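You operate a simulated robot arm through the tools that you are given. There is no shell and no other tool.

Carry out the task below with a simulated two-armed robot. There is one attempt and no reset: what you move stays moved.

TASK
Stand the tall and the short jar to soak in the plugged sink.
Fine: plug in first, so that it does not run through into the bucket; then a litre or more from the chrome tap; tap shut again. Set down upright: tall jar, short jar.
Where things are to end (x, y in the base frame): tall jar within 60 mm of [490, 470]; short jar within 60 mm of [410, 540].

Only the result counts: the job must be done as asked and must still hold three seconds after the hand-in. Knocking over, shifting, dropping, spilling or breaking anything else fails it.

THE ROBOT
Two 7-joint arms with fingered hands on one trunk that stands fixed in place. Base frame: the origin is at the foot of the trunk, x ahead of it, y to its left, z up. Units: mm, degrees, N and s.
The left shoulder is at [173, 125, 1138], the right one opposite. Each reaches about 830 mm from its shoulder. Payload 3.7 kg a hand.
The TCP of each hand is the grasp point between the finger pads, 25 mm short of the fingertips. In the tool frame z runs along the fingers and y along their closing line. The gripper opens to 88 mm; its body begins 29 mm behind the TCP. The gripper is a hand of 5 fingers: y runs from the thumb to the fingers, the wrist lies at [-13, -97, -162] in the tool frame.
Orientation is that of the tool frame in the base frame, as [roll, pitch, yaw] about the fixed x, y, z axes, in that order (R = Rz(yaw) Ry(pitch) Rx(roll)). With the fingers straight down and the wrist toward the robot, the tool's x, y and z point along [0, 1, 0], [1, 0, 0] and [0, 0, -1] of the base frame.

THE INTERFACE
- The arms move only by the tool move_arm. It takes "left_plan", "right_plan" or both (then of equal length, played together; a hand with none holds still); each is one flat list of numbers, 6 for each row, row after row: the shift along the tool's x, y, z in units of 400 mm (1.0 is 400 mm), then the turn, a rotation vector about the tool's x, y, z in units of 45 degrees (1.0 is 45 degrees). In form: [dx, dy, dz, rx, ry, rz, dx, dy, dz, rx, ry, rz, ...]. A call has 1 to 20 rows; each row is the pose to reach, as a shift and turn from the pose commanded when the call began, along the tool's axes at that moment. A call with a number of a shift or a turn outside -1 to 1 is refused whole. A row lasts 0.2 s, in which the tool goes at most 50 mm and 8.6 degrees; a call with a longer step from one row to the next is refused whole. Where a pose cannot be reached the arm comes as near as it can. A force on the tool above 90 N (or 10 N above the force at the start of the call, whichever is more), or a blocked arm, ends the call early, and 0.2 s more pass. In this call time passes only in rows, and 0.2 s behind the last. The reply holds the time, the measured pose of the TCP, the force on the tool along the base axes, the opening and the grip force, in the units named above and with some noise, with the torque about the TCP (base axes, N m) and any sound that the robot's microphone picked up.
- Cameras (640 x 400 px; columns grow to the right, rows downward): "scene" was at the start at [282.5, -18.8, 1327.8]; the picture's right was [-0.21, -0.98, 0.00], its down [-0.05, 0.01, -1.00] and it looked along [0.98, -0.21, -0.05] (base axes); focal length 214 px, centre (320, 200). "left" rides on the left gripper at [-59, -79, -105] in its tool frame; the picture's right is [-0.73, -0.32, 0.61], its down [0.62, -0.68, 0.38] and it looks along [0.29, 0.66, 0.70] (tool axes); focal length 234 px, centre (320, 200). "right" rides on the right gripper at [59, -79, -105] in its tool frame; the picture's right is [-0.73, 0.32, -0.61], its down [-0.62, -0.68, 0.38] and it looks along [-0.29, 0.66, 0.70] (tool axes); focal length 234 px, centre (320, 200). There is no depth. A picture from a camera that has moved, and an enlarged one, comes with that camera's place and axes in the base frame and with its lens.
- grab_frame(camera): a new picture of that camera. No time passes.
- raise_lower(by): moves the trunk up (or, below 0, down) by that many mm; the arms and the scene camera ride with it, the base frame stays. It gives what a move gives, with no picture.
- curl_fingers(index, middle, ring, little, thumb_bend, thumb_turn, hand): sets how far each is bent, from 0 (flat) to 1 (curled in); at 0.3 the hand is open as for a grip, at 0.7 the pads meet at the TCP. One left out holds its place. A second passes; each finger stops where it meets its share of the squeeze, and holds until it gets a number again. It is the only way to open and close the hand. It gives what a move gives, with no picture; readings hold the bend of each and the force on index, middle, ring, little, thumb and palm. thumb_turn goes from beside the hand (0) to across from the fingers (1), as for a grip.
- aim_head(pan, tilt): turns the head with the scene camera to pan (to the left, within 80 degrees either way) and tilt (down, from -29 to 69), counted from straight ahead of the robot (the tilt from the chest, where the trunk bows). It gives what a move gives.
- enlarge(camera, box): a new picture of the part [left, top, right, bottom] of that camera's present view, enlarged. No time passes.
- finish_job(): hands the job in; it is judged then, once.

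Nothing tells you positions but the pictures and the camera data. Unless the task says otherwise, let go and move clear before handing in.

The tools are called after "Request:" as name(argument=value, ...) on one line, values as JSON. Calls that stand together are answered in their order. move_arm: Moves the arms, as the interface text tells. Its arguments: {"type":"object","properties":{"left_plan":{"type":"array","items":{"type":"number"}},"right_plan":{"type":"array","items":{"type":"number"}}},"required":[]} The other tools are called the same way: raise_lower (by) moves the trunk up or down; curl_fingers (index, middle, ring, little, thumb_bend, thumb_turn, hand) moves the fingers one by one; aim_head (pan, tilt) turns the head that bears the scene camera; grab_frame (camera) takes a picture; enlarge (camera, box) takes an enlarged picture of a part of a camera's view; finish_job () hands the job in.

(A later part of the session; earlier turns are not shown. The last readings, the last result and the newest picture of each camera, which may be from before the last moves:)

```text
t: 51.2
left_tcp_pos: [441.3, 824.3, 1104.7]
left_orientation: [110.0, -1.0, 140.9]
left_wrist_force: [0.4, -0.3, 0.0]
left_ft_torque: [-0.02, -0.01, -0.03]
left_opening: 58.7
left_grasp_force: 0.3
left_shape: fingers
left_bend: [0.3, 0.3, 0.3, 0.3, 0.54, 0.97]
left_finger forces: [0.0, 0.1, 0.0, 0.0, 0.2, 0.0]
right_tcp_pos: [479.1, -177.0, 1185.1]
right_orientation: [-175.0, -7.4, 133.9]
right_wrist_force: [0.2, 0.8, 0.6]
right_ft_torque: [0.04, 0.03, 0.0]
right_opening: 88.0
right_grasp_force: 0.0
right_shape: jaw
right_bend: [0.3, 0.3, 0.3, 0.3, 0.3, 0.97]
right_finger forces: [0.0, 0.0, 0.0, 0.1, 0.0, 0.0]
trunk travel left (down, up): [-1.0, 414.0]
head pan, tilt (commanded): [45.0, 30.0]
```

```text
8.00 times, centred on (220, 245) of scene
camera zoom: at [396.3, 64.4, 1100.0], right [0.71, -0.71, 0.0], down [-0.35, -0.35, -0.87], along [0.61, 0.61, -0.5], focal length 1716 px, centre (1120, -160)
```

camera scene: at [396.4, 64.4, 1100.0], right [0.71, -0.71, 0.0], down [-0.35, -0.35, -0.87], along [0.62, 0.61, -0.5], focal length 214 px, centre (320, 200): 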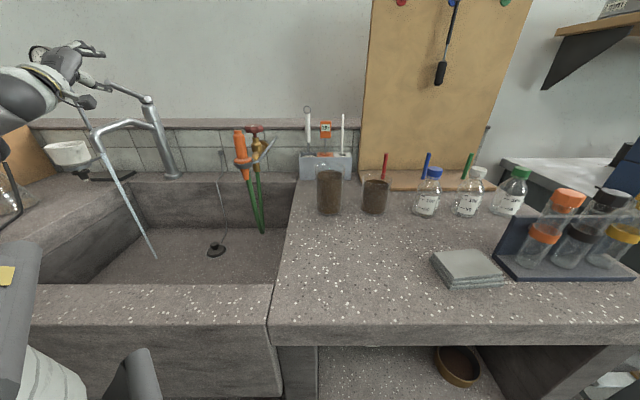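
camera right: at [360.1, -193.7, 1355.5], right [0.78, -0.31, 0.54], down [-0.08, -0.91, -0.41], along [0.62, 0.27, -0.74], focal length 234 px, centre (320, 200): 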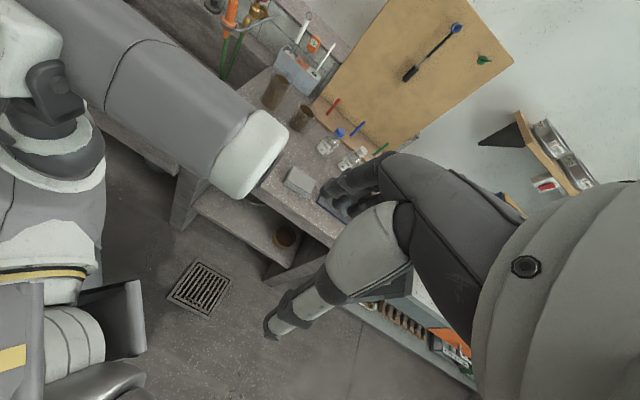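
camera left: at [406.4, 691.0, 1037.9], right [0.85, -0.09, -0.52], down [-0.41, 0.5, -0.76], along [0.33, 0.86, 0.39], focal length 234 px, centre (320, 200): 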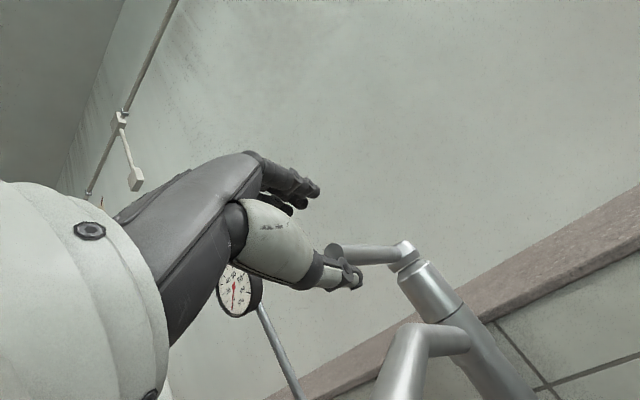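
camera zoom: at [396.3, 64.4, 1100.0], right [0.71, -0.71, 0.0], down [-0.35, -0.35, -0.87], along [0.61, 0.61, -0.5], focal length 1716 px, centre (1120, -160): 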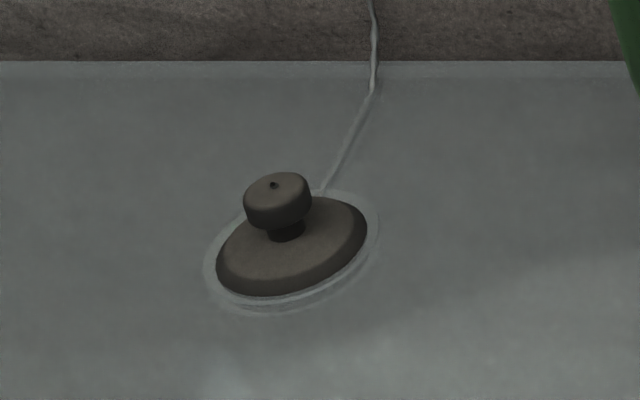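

Now the water surface is clearly visible and the plug holds. I let it run longer to be safely above one litre.

Request:
move_arm(left_plan=[0, 0, 0, 0, 0, 0, 0, 0, 0, 0, 0, 0, 0, 0, 0, 0, 0, 0, 0, 0, 0, 0, 0, 0, 0, 0, 0, 0, 0, 0, 0, 0, 0, 0, 0, 0, 0, 0, 0, 0, 0, 0, 0, 0, 0, 0, 0, 0, 0, 0, 0, 0, 0, 0, 0, 0, 0, 0, 0, 0, 0, 0, 0, 0, 0, 0, 0, 0, 0, 0, 0, 0, 0, 0, 0, 0, 0, 0, 0, 0, 0, 0, 0, 0, 0, 0, 0, 0, 0, 0, 0, 0, 0, 0, 0, 0, 0, 0, 0, 0, 0, 0, 0, 0, 0, 0, 0, 0, 0, 0, 0, 0, 0, 0, 0, 0, 0, 0, 0, 0])

Request:
move_arm(left_plan=[0, 0, 0, 0, 0, 0, 0, 0, 0, 0, 0, 0, 0, 0, 0, 0, 0, 0, 0, 0, 0, 0, 0, 0, 0, 0, 0, 0, 0, 0, 0, 0, 0, 0, 0, 0, 0, 0, 0, 0, 0, 0, 0, 0, 0, 0, 0, 0, 0, 0, 0, 0, 0, 0, 0, 0, 0, 0, 0, 0, 0, 0, 0, 0, 0, 0, 0, 0, 0, 0, 0, 0, 0, 0, 0, 0, 0, 0, 0, 0, 0, 0, 0, 0, 0, 0, 0, 0, 0, 0, 0, 0, 0, 0, 0, 0, 0, 0, 0, 0, 0, 0, 0, 0, 0, 0, 0, 0, 0, 0, 0, 0, 0, 0, 0, 0, 0, 0, 0, 0])

Request:
move_arm(left_plan=[0, 0, 0, 0, 0, 0, 0, 0, 0, 0, 0, 0, 0, 0, 0, 0, 0, 0, 0, 0, 0, 0, 0, 0, 0, 0, 0, 0, 0, 0, 0, 0, 0, 0, 0, 0, 0, 0, 0, 0, 0, 0, 0, 0, 0, 0, 0, 0, 0, 0, 0, 0, 0, 0, 0, 0, 0, 0, 0, 0, 0, 0, 0, 0, 0, 0, 0, 0, 0, 0, 0, 0, 0, 0, 0, 0, 0, 0, 0, 0, 0, 0, 0, 0, 0, 0, 0, 0, 0, 0, 0, 0, 0, 0, 0, 0, 0, 0, 0, 0, 0, 0, 0, 0, 0, 0, 0, 0, 0, 0, 0, 0, 0, 0, 0, 0, 0, 0, 0, 0])

Request:
enlarge(camera="scene", box=[90, 180, 290, 300])

Request:
enlarge(camera="scene", box=[190, 220, 250, 270])

```text
t: 55.4
left_tcp_pos: [440.9, 825.1, 1105.4]
left_orientation: [110.0, -1.0, 140.9]
left_wrist_force: [-0.1, 0.1, 0.8]
left_ft_torque: [0.01, -0.02, -0.02]
left_opening: 58.6
left_grasp_force: 0.2
left_shape: fingers
left_bend: [0.3, 0.3, 0.3, 0.3, 0.54, 0.97]
left_finger forces: [0.0, 0.1, 0.0, 0.1, 0.0, 0.1]
right_tcp_pos: [479.9, -178.1, 1185.7]
right_orientation: [-175.0, -7.3, 134.0]
right_wrist_force: [1.1, 0.1, -0.1]
right_ft_torque: [0.04, 0.02, -0.01]
right_opening: 87.7
right_grasp_force: 0.0
right_shape: jaw
right_bend: [0.3, 0.3, 0.3, 0.3, 0.3, 0.97]
right_finger forces: [0.0, 0.0, 0.1, 0.0, 0.1, 0.0]
trunk travel left (down, up): [-1.0, 414.0]
head pan, tilt (commanded): [45.0, 30.0]
```

```text
t: 59.6
left_tcp_pos: [440.9, 824.5, 1105.3]
left_orientation: [109.9, -1.0, 141.0]
left_wrist_force: [-0.8, 0.6, -0.4]
left_ft_torque: [-0.02, 0.01, -0.02]
left_opening: 58.5
left_grasp_force: 0.1
left_shape: fingers
left_bend: [0.3, 0.3, 0.3, 0.3, 0.54, 0.97]
left_finger forces: [0.1, 0.0, 0.0, 0.0, 0.0, 0.1]
right_tcp_pos: [480.8, -177.7, 1185.2]
right_orientation: [-175.0, -7.4, 134.0]
right_wrist_force: [0.7, 0.3, -0.3]
right_ft_torque: [-0.04, -0.02, 0.02]
right_opening: 87.8
right_grasp_force: 0.1
right_shape: jaw
right_bend: [0.3, 0.3, 0.3, 0.3, 0.3, 0.97]
right_finger forces: [0.1, 0.1, 0.0, 0.0, 0.0, 0.1]
trunk travel left (down, up): [-1.0, 414.0]
head pan, tilt (commanded): [45.0, 30.0]
```

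```text
t: 63.8
left_tcp_pos: [440.9, 824.2, 1104.9]
left_orientation: [110.0, -1.0, 140.9]
left_wrist_force: [0.8, -0.1, -0.3]
left_ft_torque: [0.01, 0.05, 0.02]
left_opening: 58.5
left_grasp_force: 0.1
left_shape: fingers
left_bend: [0.3, 0.3, 0.3, 0.3, 0.54, 0.97]
left_finger forces: [0.1, 0.0, 0.0, 0.0, 0.1, 0.0]
right_tcp_pos: [479.6, -178.2, 1186.8]
right_orientation: [-174.9, -7.3, 133.9]
right_wrist_force: [1.0, 0.4, -0.2]
right_ft_torque: [0.0, 0.0, -0.01]
right_opening: 87.6
right_grasp_force: 0.1
right_shape: jaw
right_bend: [0.3, 0.3, 0.3, 0.3, 0.3, 0.97]
right_finger forces: [0.1, 0.0, 0.0, 0.0, 0.0, 0.0]
trunk travel left (down, up): [-1.0, 414.0]
head pan, tilt (commanded): [45.0, 30.0]
```

```text
3.20 times, centred on (190, 240) of scene
camera zoom: at [396.3, 64.5, 1100.0], right [0.71, -0.71, 0.0], down [-0.35, -0.35, -0.87], along [0.61, 0.61, -0.5], focal length 686 px, centre (736, 72)
```

zoom: 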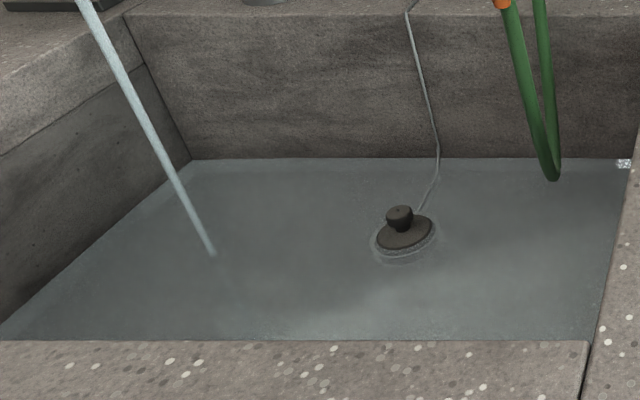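

```text
8.00 times, centred on (220, 245) of scene
camera zoom: at [396.3, 64.5, 1100.0], right [0.71, -0.71, 0.0], down [-0.35, -0.35, -0.87], along [0.61, 0.61, -0.5], focal length 1716 px, centre (1120, -160)
```

zoom: 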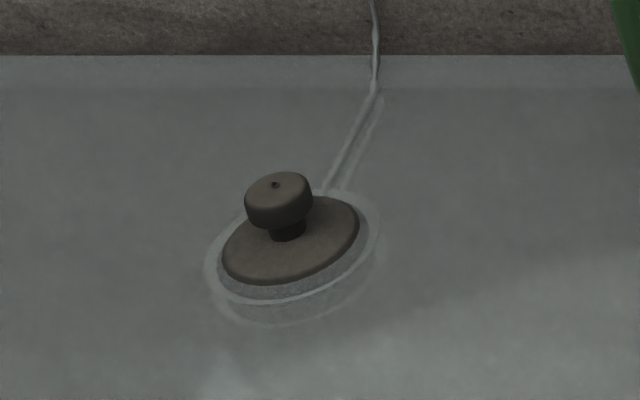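

The waterline shows about 6 mm depth (≈1.4 L). I let it run a little more for margin, then shut the tap.

Request:
move_arm(left_plan=[0, 0, 0, 0, 0, 0, 0, 0, 0, 0, 0, 0, 0, 0, 0, 0, 0, 0, 0, 0, 0, 0, 0, 0, 0, 0, 0, 0, 0, 0, 0, 0, 0, 0, 0, 0, 0, 0, 0, 0, 0, 0, 0, 0, 0, 0, 0, 0, 0, 0, 0, 0, 0, 0, 0, 0, 0, 0, 0, 0, 0, 0, 0, 0, 0, 0, 0, 0, 0, 0, 0, 0, 0, 0, 0, 0, 0, 0, 0, 0, 0, 0, 0, 0, 0, 0, 0, 0, 0, 0, 0, 0, 0, 0, 0, 0, 0, 0, 0, 0, 0, 0, 0, 0, 0, 0, 0, 0, 0, 0, 0, 0, 0, 0, 0, 0, 0, 0, 0, 0])

Request:
move_arm(left_plan=[0, 0, 0, 0, 0, 0, 0, 0, 0, 0, 0, 0, 0, 0, 0, 0, 0, 0, 0, 0, 0, 0, 0, 0, 0, 0, 0, 0, 0, 0, 0, 0, 0, 0, 0, 0, 0, 0, 0, 0, 0, 0, 0, 0, 0, 0, 0, 0, 0, 0, 0, 0, 0, 0, 0, 0, 0, 0, 0, 0, 0, 0, 0, 0, 0, 0, 0, 0, 0, 0, 0, 0, 0, 0, 0, 0, 0, 0, 0, 0, 0, 0, 0, 0, 0, 0, 0, 0, 0, 0, 0, 0, 0, 0, 0, 0, 0, 0, 0, 0, 0, 0, 0, 0, 0, 0, 0, 0, 0, 0, 0, 0, 0, 0, 0, 0, 0, 0, 0, 0])

Request:
enlarge(camera="scene", box=[190, 220, 250, 270])

Request:
enlarge(camera="scene", box=[60, 40, 200, 140])

Request:
grab_frame(camera="left")

```text
t: 68.0
left_tcp_pos: [440.0, 823.2, 1104.1]
left_orientation: [109.9, -1.0, 140.9]
left_wrist_force: [-0.3, -0.6, -0.2]
left_ft_torque: [-0.01, 0.0, 0.01]
left_opening: 58.3
left_grasp_force: 0.2
left_shape: fingers
left_bend: [0.3, 0.3, 0.3, 0.3, 0.54, 0.97]
left_finger forces: [0.0, 0.0, 0.0, 0.1, 0.0, 0.1]
right_tcp_pos: [479.2, -178.0, 1186.1]
right_orientation: [-175.0, -7.4, 134.0]
right_wrist_force: [-0.2, 0.2, 0.3]
right_ft_torque: [-0.04, -0.03, 0.05]
right_opening: 87.9
right_grasp_force: 0.0
right_shape: jaw
right_bend: [0.3, 0.3, 0.3, 0.3, 0.3, 0.97]
right_finger forces: [0.0, 0.0, 0.0, 0.0, 0.0, 0.0]
trunk travel left (down, up): [-1.0, 414.0]
head pan, tilt (commanded): [45.0, 30.0]
```

```text
t: 72.2
left_tcp_pos: [441.5, 823.2, 1105.0]
left_orientation: [110.0, -1.0, 140.9]
left_wrist_force: [-0.4, 0.0, -0.5]
left_ft_torque: [0.0, 0.01, -0.04]
left_opening: 58.6
left_grasp_force: 0.1
left_shape: fingers
left_bend: [0.3, 0.3, 0.3, 0.3, 0.54, 0.97]
left_finger forces: [0.0, 0.1, 0.0, 0.0, 0.1, 0.1]
right_tcp_pos: [479.9, -178.8, 1184.8]
right_orientation: [-174.9, -7.3, 133.9]
right_wrist_force: [0.5, 0.7, 0.5]
right_ft_torque: [0.02, -0.01, 0.01]
right_opening: 87.6
right_grasp_force: 0.1
right_shape: jaw
right_bend: [0.3, 0.3, 0.3, 0.3, 0.3, 0.97]
right_finger forces: [0.0, 0.1, 0.0, 0.1, 0.0, 0.1]
trunk travel left (down, up): [-1.0, 414.0]
head pan, tilt (commanded): [45.0, 30.0]
```

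```text
8.00 times, centred on (220, 245) of scene
camera zoom: at [396.3, 64.5, 1100.0], right [0.71, -0.71, 0.0], down [-0.35, -0.35, -0.87], along [0.61, 0.61, -0.5], focal length 1716 px, centre (1120, -160)
```

zoom: 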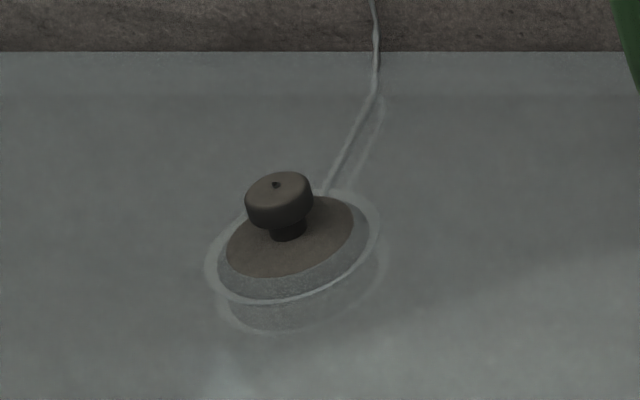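

```text
4.00 times, centred on (130, 90) of scene
camera zoom: at [396.3, 64.5, 1100.0], right [0.71, -0.71, 0.0], down [-0.35, -0.35, -0.87], along [0.61, 0.61, -0.5], focal length 858 px, centre (1080, 640)
```

zoom: 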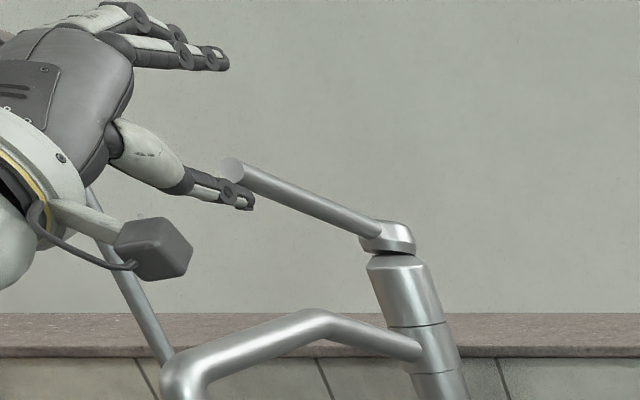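

```text
taken
camera left: at [407.4, 689.5, 1065.6], right [0.85, -0.09, -0.52], down [-0.41, 0.5, -0.76], along [0.33, 0.86, 0.39], focal length 234 px, centre (320, 200)
```

left: 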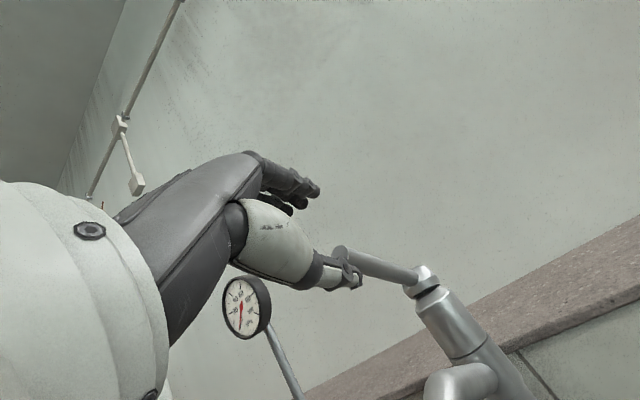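

About 2 L is in. Now I close index and middle onto the lever from above so I can press it down.

Request:
curl_fingers(hand="left", index=0.7, middle=0.7)

Request:
enlarge(camera="scene", box=[60, 40, 200, 140])

Request:
grab_frame(camera="left")

```text
t: 73.2
left_tcp_pos: [440.7, 824.5, 1104.1]
left_orientation: [109.9, -1.0, 140.9]
left_wrist_force: [-0.2, -0.1, 0.5]
left_ft_torque: [0.0, -0.02, -0.01]
left_opening: 15.3
left_grasp_force: 0.3
left_shape: fingers
left_bend: [0.7, 0.7, 0.3, 0.3, 0.54, 0.97]
left_finger forces: [0.0, 0.0, 0.0, 0.0, 0.2, 0.0]
right_tcp_pos: [479.4, -177.0, 1184.9]
right_orientation: [-174.9, -7.4, 134.0]
right_wrist_force: [0.7, -0.1, 0.1]
right_ft_torque: [-0.03, 0.0, 0.0]
right_opening: 87.7
right_grasp_force: 0.1
right_shape: jaw
right_bend: [0.3, 0.3, 0.3, 0.3, 0.3, 0.97]
right_finger forces: [0.2, 0.0, 0.1, 0.1, 0.0, 0.0]
trunk travel left (down, up): [-1.0, 414.0]
head pan, tilt (commanded): [45.0, 30.0]
```

```text
4.00 times, centred on (130, 90) of scene
camera zoom: at [396.3, 64.5, 1100.0], right [0.71, -0.71, 0.0], down [-0.35, -0.35, -0.87], along [0.61, 0.61, -0.5], focal length 858 px, centre (1080, 640)
```

zoom: 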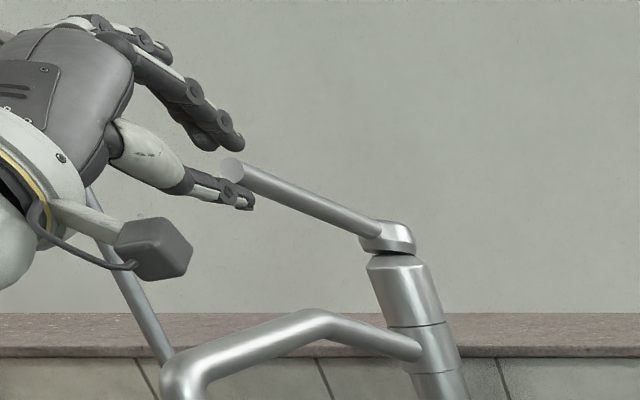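

```text
taken
camera left: at [407.4, 689.5, 1065.6], right [0.85, -0.09, -0.52], down [-0.41, 0.5, -0.76], along [0.33, 0.86, 0.39], focal length 234 px, centre (320, 200)
```

left: 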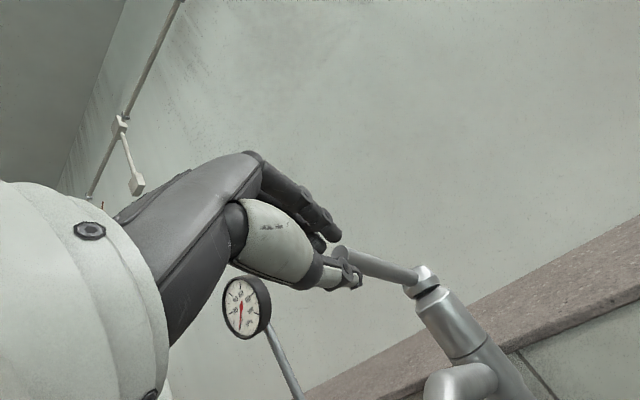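

The fingertips are just above the lever tip. I move slightly forward and lower the hand to push the lever down.

Request:
move_arm(left_plan=[-0.0025, -0.0055, 0.0285, 0, 0, 0, -0.0025, -0.034, 0.039, 0, 0, 0, -0.0025, -0.057, 0.047, 0, 0, 0, -0.0025, -0.076, 0.054, 0, 0, 0])

Request:
enlarge(camera="scene", box=[60, 40, 200, 140])

Request:
grab_frame(camera="scene")

```text
t: 74.2
left_tcp_pos: [447.8, 831.8, 1069.0]
left_orientation: [110.0, -1.0, 140.8]
left_wrist_force: [-0.3, -1.2, 0.0]
left_ft_torque: [0.02, 0.01, -0.01]
left_opening: 15.5
left_grasp_force: 0.1
left_shape: fingers
left_bend: [0.7, 0.7, 0.3, 0.3, 0.55, 0.97]
left_finger forces: [0.7, 0.0, 0.0, 0.1, 0.2, 0.0]
right_tcp_pos: [479.9, -178.0, 1186.2]
right_orientation: [-175.0, -7.3, 134.0]
right_wrist_force: [0.9, 0.1, -0.4]
right_ft_torque: [0.02, 0.0, 0.02]
right_opening: 87.8
right_grasp_force: 0.0
right_shape: jaw
right_bend: [0.3, 0.3, 0.3, 0.3, 0.3, 0.97]
right_finger forces: [0.1, 0.1, 0.1, 0.0, 0.0, 0.1]
trunk travel left (down, up): [-1.0, 414.0]
head pan, tilt (commanded): [45.0, 30.0]
```

```text
4.00 times, centred on (130, 90) of scene
camera zoom: at [395.9, 64.9, 1100.0], right [0.71, -0.7, 0.0], down [-0.35, -0.35, -0.87], along [0.61, 0.62, -0.5], focal length 858 px, centre (1080, 640)
```

zoom: 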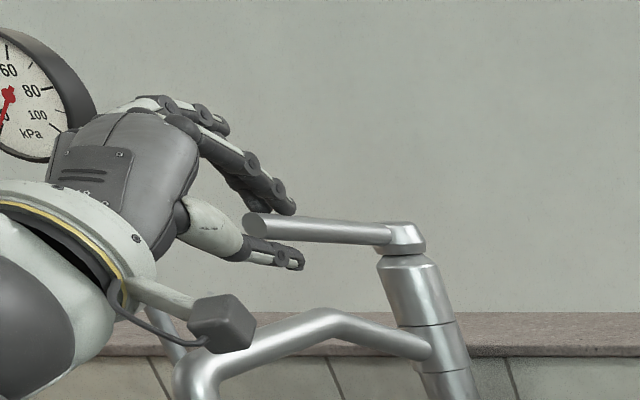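

```text
taken
camera scene: at [395.9, 64.9, 1100.0], right [0.71, -0.7, 0.0], down [-0.35, -0.35, -0.87], along [0.61, 0.62, -0.5], focal length 214 px, centre (320, 200)
```

scene: 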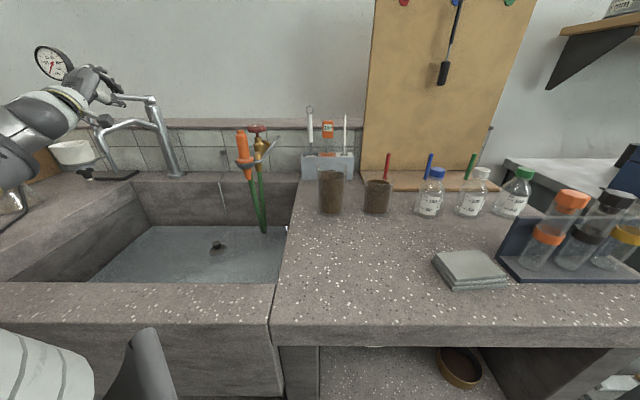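

The stream has stopped; the lever is almost level. I press a few millimetres more to make sure it is fully shut.

Request:
move_arm(left_plan=[0, -0.0118, 0.0043, 0, 0, 0, 0, -0.0212, 0.0077, 0, 0, 0])

Request:
enlarge(camera="scene", box=[60, 40, 200, 140])

```text
t: 74.8
left_tcp_pos: [446.6, 830.8, 1059.9]
left_orientation: [109.8, -1.0, 141.0]
left_wrist_force: [-3.1, -1.9, 7.6]
left_ft_torque: [0.11, -0.12, -0.02]
left_opening: 20.9
left_grasp_force: 3.3
left_shape: fingers
left_bend: [0.64, 0.7, 0.3, 0.3, 0.55, 0.97]
left_finger forces: [6.7, 0.0, 0.0, 0.0, 0.0, 0.1]
right_tcp_pos: [479.4, -178.8, 1184.7]
right_orientation: [-175.1, -7.4, 133.9]
right_wrist_force: [0.4, 0.4, -0.1]
right_ft_torque: [-0.04, 0.02, 0.02]
right_opening: 87.7
right_grasp_force: 0.1
right_shape: jaw
right_bend: [0.3, 0.3, 0.3, 0.3, 0.3, 0.97]
right_finger forces: [0.0, 0.0, 0.0, 0.1, 0.0, 0.0]
trunk travel left (down, up): [-1.0, 414.0]
head pan, tilt (commanded): [45.0, 30.0]
```

```text
4.00 times, centred on (130, 90) of scene
camera zoom: at [395.1, 63.8, 1100.4], right [0.71, -0.7, 0.0], down [-0.35, -0.35, -0.87], along [0.61, 0.62, -0.5], focal length 858 px, centre (1080, 640)
```

zoom: 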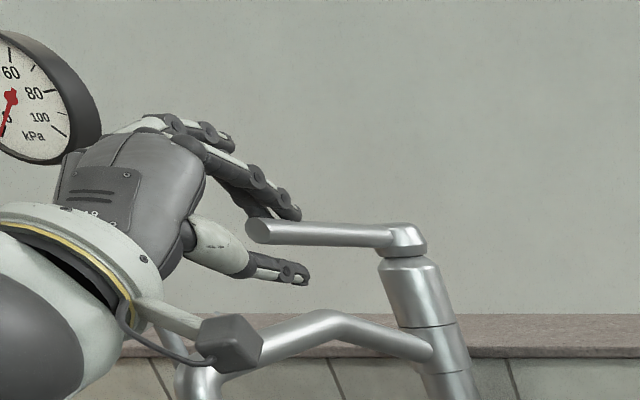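

The lever is fully down at its stop and no water runs. I open the fingers and withdraw straight back.

Request:
curl_fingers(hand="left", index=0.3, middle=0.3)

Request:
move_arm(left_plan=[0.005, -0.017, -0.047, 0, 0, 0, 0.01, -0.034, -0.094, 0, 0, 0, 0.015, -0.051, -0.14, 0, 0, 0, 0.02, -0.068, -0.187, 0, 0, 0])

Request:
grab_frame(camera="scene")

Request:
enlarge(camera="scene", box=[60, 40, 260, 260])

```text
t: 75.8
left_tcp_pos: [447.3, 832.5, 1059.7]
left_orientation: [109.9, -1.0, 140.9]
left_wrist_force: [0.7, -0.3, 0.1]
left_ft_torque: [0.04, -0.02, -0.01]
left_opening: 57.9
left_grasp_force: 0.2
left_shape: fingers
left_bend: [0.3, 0.3, 0.3, 0.3, 0.55, 0.97]
left_finger forces: [0.0, 0.0, 0.0, 0.0, 0.0, 0.0]
right_tcp_pos: [479.3, -178.1, 1186.1]
right_orientation: [-174.9, -7.4, 133.9]
right_wrist_force: [-0.1, 0.8, -0.4]
right_ft_torque: [0.02, -0.02, 0.0]
right_opening: 87.7
right_grasp_force: 0.0
right_shape: jaw
right_bend: [0.3, 0.3, 0.3, 0.3, 0.3, 0.97]
right_finger forces: [0.1, 0.1, 0.0, 0.0, 0.0, 0.1]
trunk travel left (down, up): [-1.0, 414.0]
head pan, tilt (commanded): [45.0, 30.0]
```

```text
t: 76.8
left_tcp_pos: [390.9, 775.6, 1059.2]
left_orientation: [109.9, -1.1, 141.0]
left_wrist_force: [-0.5, -0.8, 0.1]
left_ft_torque: [0.01, -0.01, 0.0]
left_opening: 58.2
left_grasp_force: 0.0
left_shape: fingers
left_bend: [0.3, 0.3, 0.3, 0.3, 0.55, 0.97]
left_finger forces: [0.0, 0.1, 0.0, 0.0, 0.0, 0.0]
right_tcp_pos: [479.8, -179.2, 1185.5]
right_orientation: [-174.9, -7.4, 134.0]
right_wrist_force: [-0.1, 0.2, 0.1]
right_ft_torque: [-0.02, 0.0, 0.03]
right_opening: 87.7
right_grasp_force: 0.2
right_shape: jaw
right_bend: [0.3, 0.3, 0.3, 0.3, 0.3, 0.97]
right_finger forces: [0.0, 0.0, 0.0, 0.0, 0.1, 0.1]
trunk travel left (down, up): [-1.0, 414.0]
head pan, tilt (commanded): [45.0, 30.0]
```

```text
taken
camera scene: at [396.4, 64.2, 1100.1], right [0.7, -0.71, 0.0], down [-0.35, -0.35, -0.87], along [0.62, 0.61, -0.5], focal length 214 px, centre (320, 200)
```

scene: 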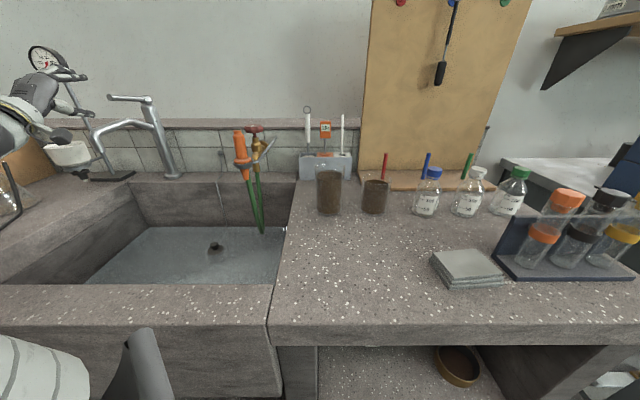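

```text
1.82 times, centred on (160, 150) of scene
camera zoom: at [396.4, 64.2, 1100.1], right [0.7, -0.71, 0.0], down [-0.35, -0.35, -0.87], along [0.62, 0.61, -0.5], focal length 390 px, centre (611, 291)
```

zoom: 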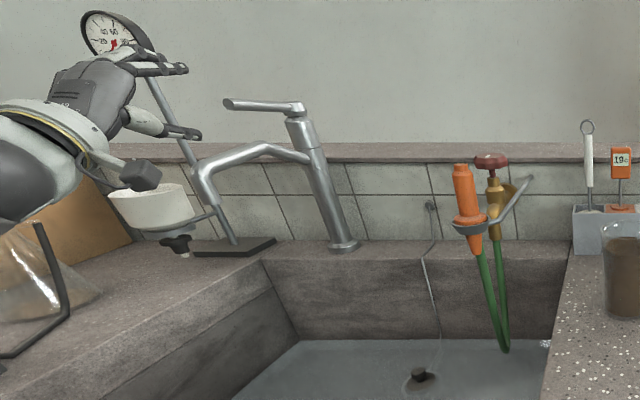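

The tap is shut and no water runs. Next the jars: I zoom in on them to measure position and size.

Request:
enlarge(camera="scene", box=[295, 140, 415, 230])

Request:
enlarge(camera="right", box=[200, 20, 420, 200])

Request:
grab_frame(camera="right")

```text
4.44 times, centred on (355, 185) of scene
camera zoom: at [396.4, 64.2, 1100.1], right [0.7, -0.71, 0.0], down [-0.35, -0.35, -0.87], along [0.62, 0.61, -0.5], focal length 953 px, centre (164, 267)
```

zoom: 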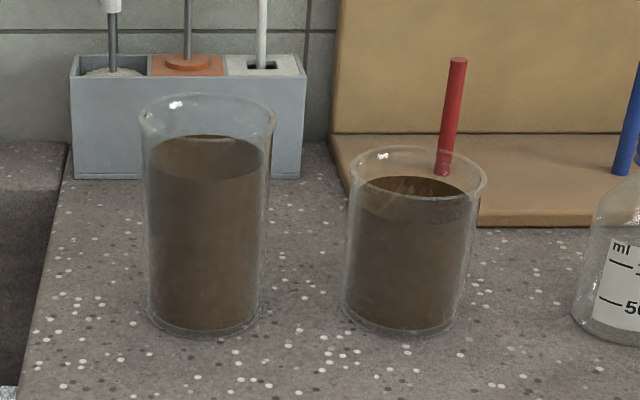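

```text
2.22 times, centred on (310, 110) of right
camera zoom: at [397.8, -195.5, 1304.1], right [0.82, -0.31, 0.48], down [-0.11, -0.91, -0.4], along [0.56, 0.27, -0.78], focal length 520 px, centre (342, 400)
```

zoom: 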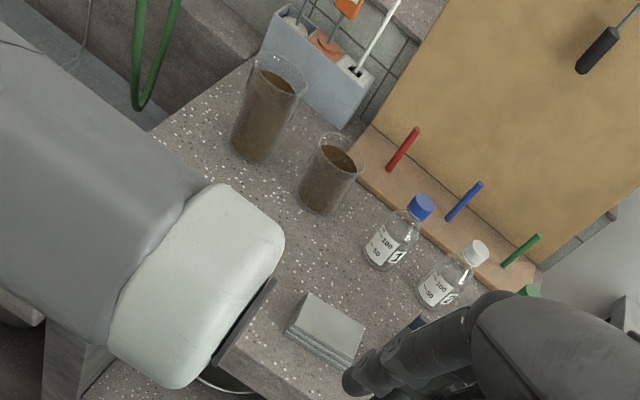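

```text
taken
camera right: at [397.8, -195.5, 1304.1], right [0.82, -0.31, 0.48], down [-0.11, -0.91, -0.4], along [0.56, 0.27, -0.78], focal length 234 px, centre (320, 200)
```

right: 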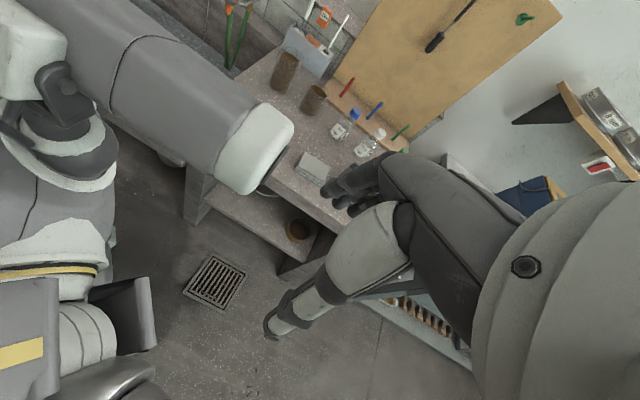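

Measured: tall jar at about (750, 382), Ø≈70, rim z≈917; short jar at about (833, 298), Ø≈73, rim z≈887; bench z≈793. I'll pick each from above with the left hand. First I retreat from the tap and bring the fingers back toward vertical.

Request:
move_arm(left_plan=[-0.068, 0.003, -0.042, 0.167, 0, 0, -0.137, 0.006, -0.0845, 0.333, 0, 0, -0.205, 0.009, -0.127, 0.5, 0, 0, -0.273, 0.011, -0.169, 0.667, 0, 0, -0.342, 0.014, -0.211, 0.833, 0, 0, -0.41, 0.017, -0.2535, 1.0, 0, 0])

Request:
grab_frame(camera="scene")

```text
t: 78.2
left_tcp_pos: [460.9, 598.5, 1095.9]
left_orientation: [155.1, -1.2, 141.0]
left_wrist_force: [-0.7, -0.7, -0.8]
left_ft_torque: [0.03, 0.0, -0.02]
left_opening: 58.2
left_grasp_force: 0.0
left_shape: fingers
left_bend: [0.3, 0.3, 0.3, 0.3, 0.55, 0.97]
left_finger forces: [0.1, 0.1, 0.0, 0.0, 0.0, 0.0]
right_tcp_pos: [480.4, -177.5, 1184.4]
right_orientation: [-174.9, -7.3, 133.9]
right_wrist_force: [-0.4, 0.3, 0.2]
right_ft_torque: [0.0, -0.01, -0.02]
right_opening: 87.5
right_grasp_force: 0.1
right_shape: jaw
right_bend: [0.3, 0.3, 0.3, 0.3, 0.3, 0.97]
right_finger forces: [0.0, 0.1, 0.0, 0.0, 0.0, 0.0]
trunk travel left (down, up): [-1.0, 414.0]
head pan, tilt (commanded): [45.0, 30.0]
```

```text
taken
camera scene: at [396.6, 64.1, 1099.9], right [0.7, -0.71, 0.0], down [-0.35, -0.35, -0.87], along [0.62, 0.61, -0.5], focal length 214 px, centre (320, 200)
```

scene: 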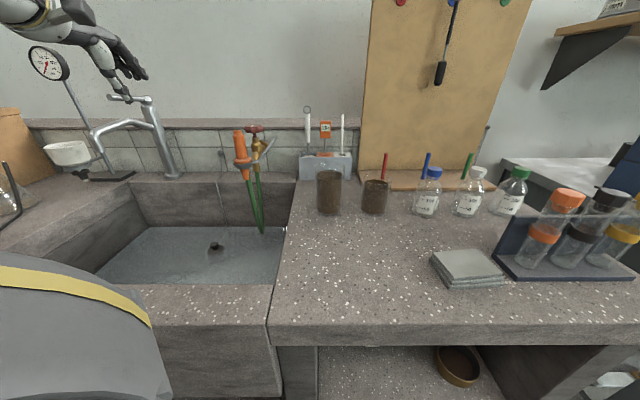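

Clear of the tap. I bring the fingers vertical and move toward the jars at safe height, and open the thumb.

Request:
move_arm(left_plan=[-0.087, -0.007, -0.006, 0.139, 0, 0, -0.1735, -0.014, -0.012, 0.278, 0, 0, -0.26, -0.021, -0.018, 0.416, 0, 0, -0.347, -0.028, -0.024, 0.555, 0, 0])

Request:
curl_fingers(hand="left", index=0.28, middle=0.28, ring=0.28, little=0.28, thumb_bend=0.28)

Request:
grab_frame(camera="scene")

```text
t: 79.2
left_tcp_pos: [561.1, 501.1, 1097.4]
left_orientation: [-179.8, -1.1, 140.9]
left_wrist_force: [0.1, 0.5, 0.7]
left_ft_torque: [0.06, 0.0, 0.0]
left_opening: 58.0
left_grasp_force: 0.0
left_shape: fingers
left_bend: [0.3, 0.3, 0.3, 0.3, 0.55, 0.97]
left_finger forces: [0.0, 0.0, 0.0, 0.0, 0.1, 0.0]
right_tcp_pos: [481.3, -177.2, 1185.9]
right_orientation: [-175.1, -7.4, 134.0]
right_wrist_force: [0.9, -0.5, -0.4]
right_ft_torque: [-0.02, 0.0, 0.0]
right_opening: 87.7
right_grasp_force: 0.0
right_shape: jaw
right_bend: [0.3, 0.3, 0.3, 0.3, 0.3, 0.97]
right_finger forces: [0.0, 0.0, 0.0, 0.0, 0.0, 0.0]
trunk travel left (down, up): [-1.0, 414.0]
head pan, tilt (commanded): [45.0, 30.0]
```

```text
t: 80.2
left_tcp_pos: [560.4, 500.7, 1097.8]
left_orientation: [180.0, -1.0, 140.8]
left_wrist_force: [-0.2, 0.1, -0.7]
left_ft_torque: [0.02, -0.02, 0.0]
left_opening: 88.4
left_grasp_force: 0.0
left_shape: fingers
left_bend: [0.28, 0.28, 0.28, 0.28, 0.28, 0.97]
left_finger forces: [0.0, 0.0, 0.1, 0.1, 0.0, 0.1]
right_tcp_pos: [480.0, -178.0, 1185.7]
right_orientation: [-175.0, -7.4, 133.9]
right_wrist_force: [-0.8, -0.2, 0.4]
right_ft_torque: [-0.01, 0.02, -0.02]
right_opening: 87.6
right_grasp_force: 0.1
right_shape: jaw
right_bend: [0.3, 0.3, 0.3, 0.3, 0.3, 0.97]
right_finger forces: [0.0, 0.1, 0.0, 0.0, 0.0, 0.0]
trunk travel left (down, up): [-1.0, 414.0]
head pan, tilt (commanded): [45.0, 30.0]
```

```text
taken
camera scene: at [396.4, 64.4, 1100.0], right [0.71, -0.71, 0.0], down [-0.35, -0.35, -0.87], along [0.61, 0.61, -0.5], focal length 214 px, centre (320, 200)
```

scene: 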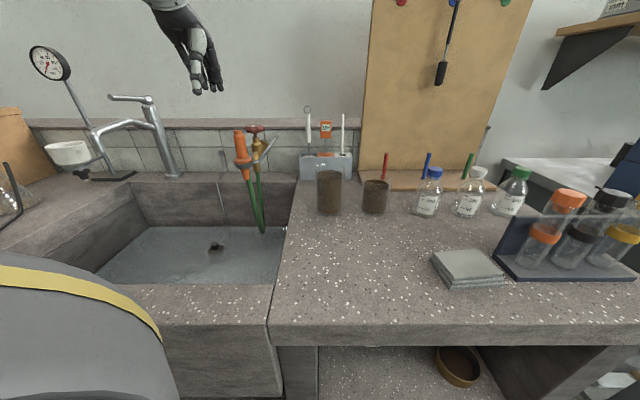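

I yaw the hand by 45° and move closer to the tall jar, still above everything.

Request:
move_arm(left_plan=[-0.061, 0.011, 0.008, 0, 0, 0.167, -0.122, 0.023, 0.017, 0, 0, 0.333, -0.1825, 0.034, 0.025, 0, 0, 0.5, -0.243, 0.045, 0.033, 0, 0, 0.667, -0.304, 0.057, 0.042, 0, 0, 0.833, -0.365, 0.068, 0.05, 0, 0, 1.0])

Request:
grab_frame(camera="scene")

Request:
grab_frame(camera="left")

```text
t: 81.6
left_tcp_pos: [689.9, 429.3, 1075.1]
left_orientation: [-179.3, -0.8, 95.7]
left_wrist_force: [1.0, 0.6, 0.1]
left_ft_torque: [-0.02, 0.01, 0.04]
left_opening: 88.4
left_grasp_force: 0.1
left_shape: fingers
left_bend: [0.28, 0.28, 0.28, 0.28, 0.28, 0.97]
left_finger forces: [0.0, 0.0, 0.0, 0.1, 0.0, 0.1]
right_tcp_pos: [481.2, -178.7, 1184.1]
right_orientation: [-174.9, -7.4, 134.0]
right_wrist_force: [-0.2, 0.1, -0.5]
right_ft_torque: [-0.02, 0.0, 0.04]
right_opening: 87.7
right_grasp_force: 0.0
right_shape: jaw
right_bend: [0.3, 0.3, 0.3, 0.3, 0.3, 0.97]
right_finger forces: [0.1, 0.0, 0.0, 0.1, 0.0, 0.0]
trunk travel left (down, up): [-1.0, 414.0]
head pan, tilt (commanded): [45.0, 30.0]
```

```text
taken
camera scene: at [396.8, 64.5, 1099.8], right [0.7, -0.71, 0.0], down [-0.35, -0.35, -0.87], along [0.62, 0.61, -0.5], focal length 214 px, centre (320, 200)
```

scene: 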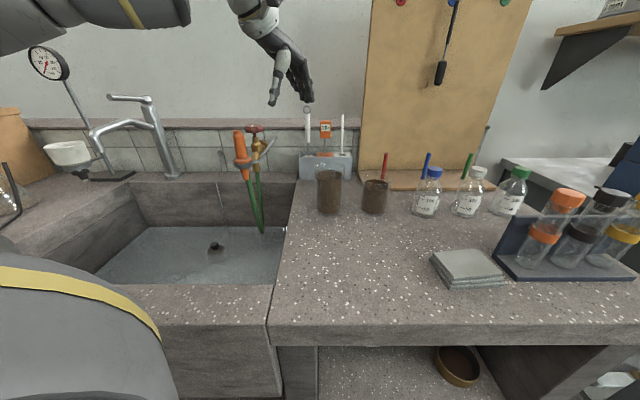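

```text
taken
camera left: at [619.1, 362.2, 1180.7], right [-0.26, -0.75, -0.61], down [-0.75, 0.56, -0.37], along [0.61, 0.36, -0.7], focal length 234 px, centre (320, 200)
```

left: 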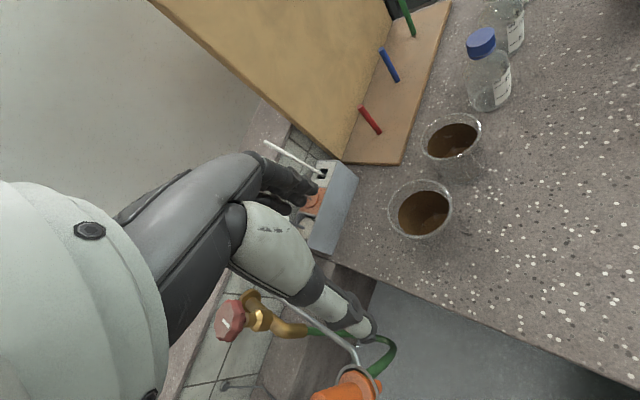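

Request:
enlarge(camera="left", box=[360, 90, 520, 270])

```text
2.22 times, centred on (440, 180) of left
camera zoom: at [619.1, 362.2, 1180.7], right [-0.26, -0.75, -0.61], down [-0.75, 0.56, -0.37], along [0.61, 0.36, -0.7], focal length 520 px, centre (53, 244)
```

zoom: 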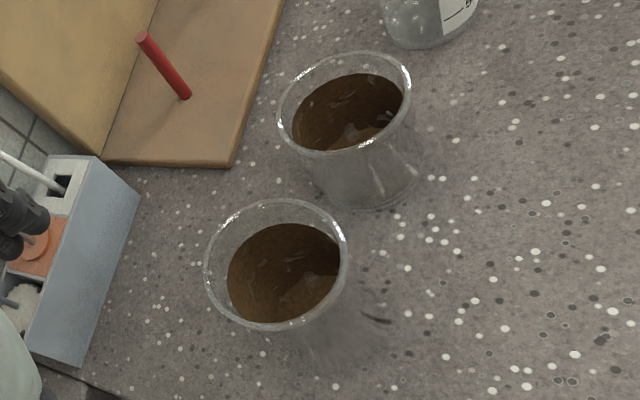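

The tall jar's rim centre is at about (748, 380), the short jar's at (830, 297). I move to directly above the tall jar.

Request:
move_arm(left_plan=[-0.035, 0.034, 0.046, 0, 0, 0, -0.07, 0.067, 0.092, 0, 0, 0, -0.105, 0.101, 0.138, 0, 0, 0, -0.14, 0.1345, 0.184, 0, 0, 0])

Request:
grab_frame(camera="left")

Request:
enlarge(camera="scene", box=[250, 60, 430, 230])

```text
t: 82.6
left_tcp_pos: [746.2, 381.7, 1003.0]
left_orientation: [-179.2, -0.8, 96.0]
left_wrist_force: [-0.2, -0.2, -0.4]
left_ft_torque: [-0.02, 0.02, -0.03]
left_opening: 88.1
left_grasp_force: 0.0
left_shape: fingers
left_bend: [0.28, 0.28, 0.28, 0.28, 0.28, 0.97]
left_finger forces: [0.1, 0.0, 0.0, 0.0, 0.0, 0.0]
right_tcp_pos: [481.2, -177.3, 1185.1]
right_orientation: [-174.9, -7.3, 133.9]
right_wrist_force: [0.2, -0.1, -0.6]
right_ft_torque: [-0.01, 0.01, 0.02]
right_opening: 87.5
right_grasp_force: 0.0
right_shape: jaw
right_bend: [0.3, 0.3, 0.3, 0.3, 0.3, 0.97]
right_finger forces: [0.0, 0.0, 0.0, 0.0, 0.0, 0.0]
trunk travel left (down, up): [-1.0, 414.0]
head pan, tilt (commanded): [45.0, 30.0]
```

```text
taken
camera left: at [675.7, 312.8, 1107.1], right [-0.25, -0.75, -0.61], down [-0.75, 0.56, -0.37], along [0.61, 0.36, -0.7], focal length 234 px, centre (320, 200)
```

left: 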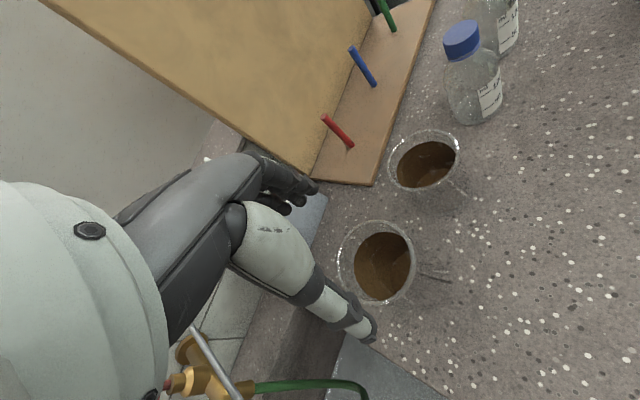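

```text
2.35 times, centred on (340, 145) of scene
camera zoom: at [396.8, 64.3, 1099.8], right [0.7, -0.71, 0.0], down [-0.35, -0.35, -0.87], along [0.62, 0.61, -0.5], focal length 505 px, centre (273, 329)
```

zoom: 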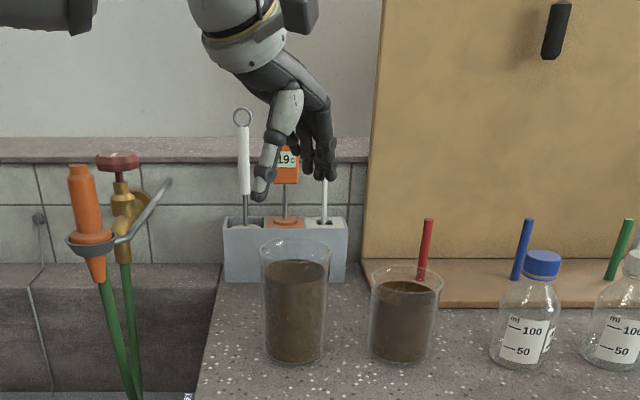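

The jar is centred under the hand (rim 85 mm below). I descend 50 mm and check clearances around the rim.

Request:
move_arm(left_plan=[-0.01, 0, 0.06, 0, 0, 0, -0.019, 0.002, 0.125, 0, 0, 0])

Request:
grab_frame(camera="left")

Request:
enlarge(camera="scene", box=[280, 90, 400, 220])

```text
t: 83.2
left_tcp_pos: [748.0, 374.6, 953.4]
left_orientation: [-179.3, -0.7, 95.8]
left_wrist_force: [-0.6, 0.1, 0.2]
left_ft_torque: [-0.06, 0.0, 0.0]
left_opening: 88.4
left_grasp_force: 0.1
left_shape: fingers
left_bend: [0.28, 0.28, 0.28, 0.28, 0.28, 0.97]
left_finger forces: [0.0, 0.0, 0.0, 0.0, 0.0, 0.1]
right_tcp_pos: [479.4, -176.5, 1185.4]
right_orientation: [-174.9, -7.3, 133.9]
right_wrist_force: [0.0, 0.1, 0.3]
right_ft_torque: [0.0, -0.01, 0.02]
right_opening: 87.5
right_grasp_force: 0.1
right_shape: jaw
right_bend: [0.3, 0.3, 0.3, 0.3, 0.3, 0.97]
right_finger forces: [0.0, 0.1, 0.0, 0.0, 0.0, 0.1]
trunk travel left (down, up): [-1.0, 414.0]
head pan, tilt (commanded): [45.0, 30.0]
```

```text
taken
camera left: at [678.2, 306.4, 1057.2], right [-0.25, -0.75, -0.61], down [-0.75, 0.55, -0.37], along [0.61, 0.36, -0.7], focal length 234 px, centre (320, 200)
```

left: 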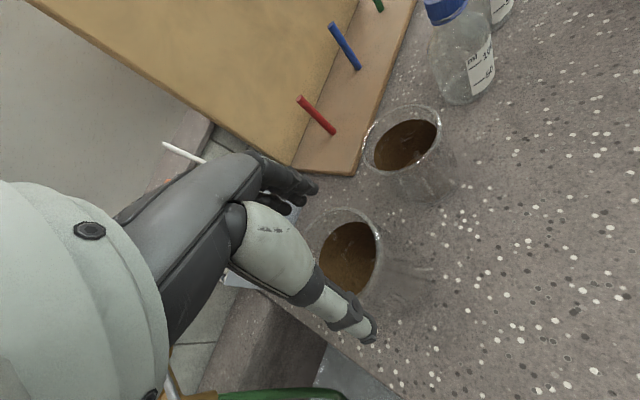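

```text
3.08 times, centred on (340, 155) of scene
camera zoom: at [396.7, 64.4, 1099.9], right [0.7, -0.71, 0.0], down [-0.35, -0.35, -0.87], along [0.62, 0.61, -0.5], focal length 660 px, centre (258, 338)
```

zoom: 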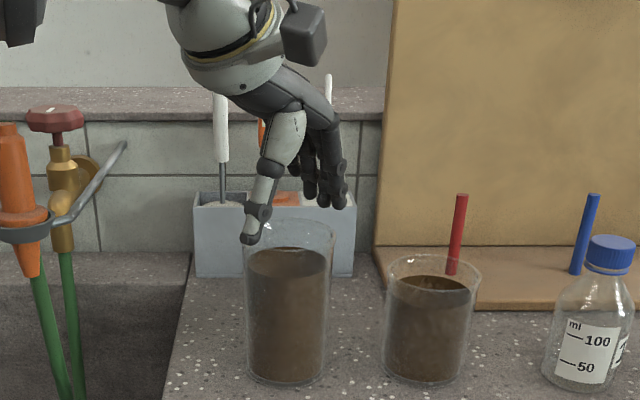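

Thumb and fingers are outside the rim with roughly 7 mm clearance each side. I descend the remaining 50 mm in two steps.

Request:
move_arm(left_plan=[0, 0, 0.03, 0, 0, 0, 0, 0, 0.0625, 0, 0, 0])

Request:
grab_frame(camera="left")

Request:
enlarge(camera="scene", box=[280, 90, 400, 220])

```text
t: 83.8
left_tcp_pos: [746.5, 374.5, 926.4]
left_orientation: [-179.3, -0.8, 95.8]
left_wrist_force: [-0.8, 0.1, -0.2]
left_ft_torque: [-0.01, -0.01, 0.02]
left_opening: 88.3
left_grasp_force: 0.0
left_shape: fingers
left_bend: [0.28, 0.28, 0.28, 0.28, 0.28, 0.97]
left_finger forces: [0.0, 0.1, 0.1, 0.0, 0.1, 0.0]
right_tcp_pos: [480.0, -177.9, 1185.6]
right_orientation: [-174.9, -7.4, 133.9]
right_wrist_force: [-0.2, 0.3, -0.3]
right_ft_torque: [-0.02, 0.01, 0.01]
right_opening: 87.9
right_grasp_force: 0.1
right_shape: jaw
right_bend: [0.3, 0.3, 0.3, 0.3, 0.3, 0.97]
right_finger forces: [0.0, 0.0, 0.1, 0.0, 0.1, 0.1]
trunk travel left (down, up): [-1.0, 414.0]
head pan, tilt (commanded): [45.0, 30.0]
```

```text
taken
camera left: at [676.7, 306.2, 1031.6], right [-0.26, -0.75, -0.61], down [-0.75, 0.56, -0.37], along [0.61, 0.36, -0.7], focal length 234 px, centre (320, 200)
```

left: 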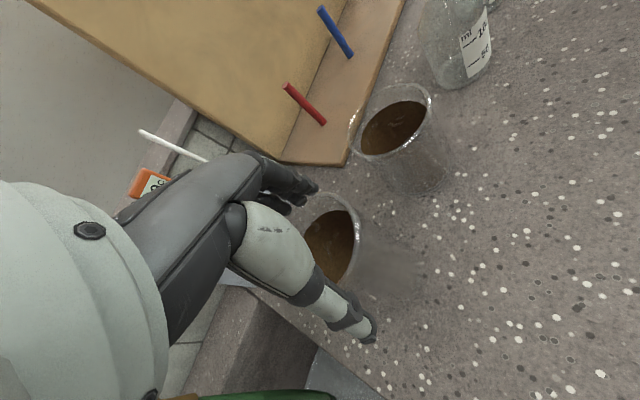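

```text
3.08 times, centred on (340, 155) of scene
camera zoom: at [396.6, 64.4, 1100.0], right [0.7, -0.71, 0.0], down [-0.35, -0.35, -0.87], along [0.62, 0.61, -0.5], focal length 660 px, centre (258, 338)
```

zoom: 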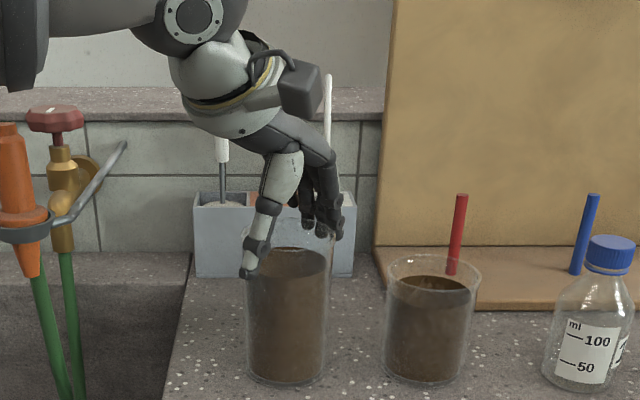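

No contact. I go down the last 22 mm.

Request:
move_arm(left_plan=[0, 0, 0.028, 0, 0, 0, 0, 0, 0.055, 0, 0, 0])

Request:
grab_frame(camera="left")

Request:
enlarge(camera="scene", box=[280, 90, 400, 220])

```text
t: 84.4
left_tcp_pos: [746.4, 375.0, 907.9]
left_orientation: [-179.6, -0.9, 95.9]
left_wrist_force: [2.3, -1.3, 6.4]
left_ft_torque: [0.02, -0.19, 0.01]
left_opening: 90.8
left_grasp_force: 2.0
left_shape: fingers
left_bend: [0.27, 0.28, 0.28, 0.28, 0.28, 0.97]
left_finger forces: [4.7, 0.0, 0.0, 0.1, 0.0, 0.1]
right_tcp_pos: [479.4, -179.5, 1185.4]
right_orientation: [-175.0, -7.3, 133.9]
right_wrist_force: [-0.2, 0.8, -0.1]
right_ft_torque: [-0.04, -0.01, 0.02]
right_opening: 87.5
right_grasp_force: 0.0
right_shape: jaw
right_bend: [0.3, 0.3, 0.3, 0.3, 0.3, 0.97]
right_finger forces: [0.1, 0.1, 0.0, 0.0, 0.0, 0.0]
trunk travel left (down, up): [-1.0, 414.0]
head pan, tilt (commanded): [45.0, 30.0]
```

```text
taken
camera left: at [675.5, 305.7, 1011.7], right [-0.25, -0.75, -0.61], down [-0.74, 0.56, -0.37], along [0.62, 0.36, -0.7], focal length 234 px, centre (320, 200)
```

left: 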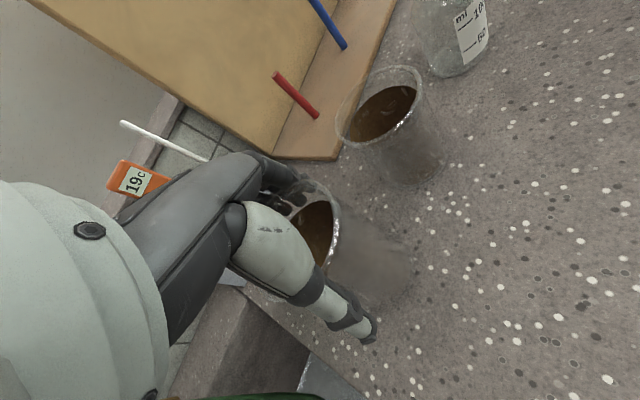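

```text
3.08 times, centred on (340, 155) of scene
camera zoom: at [395.9, 63.9, 1100.4], right [0.7, -0.71, 0.0], down [-0.35, -0.35, -0.87], along [0.62, 0.61, -0.5], focal length 660 px, centre (258, 338)
```

zoom: 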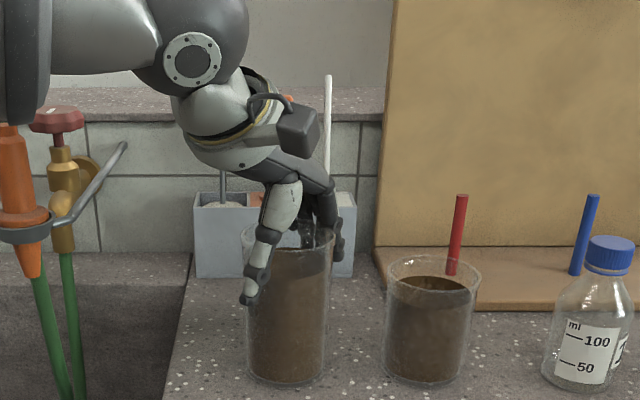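

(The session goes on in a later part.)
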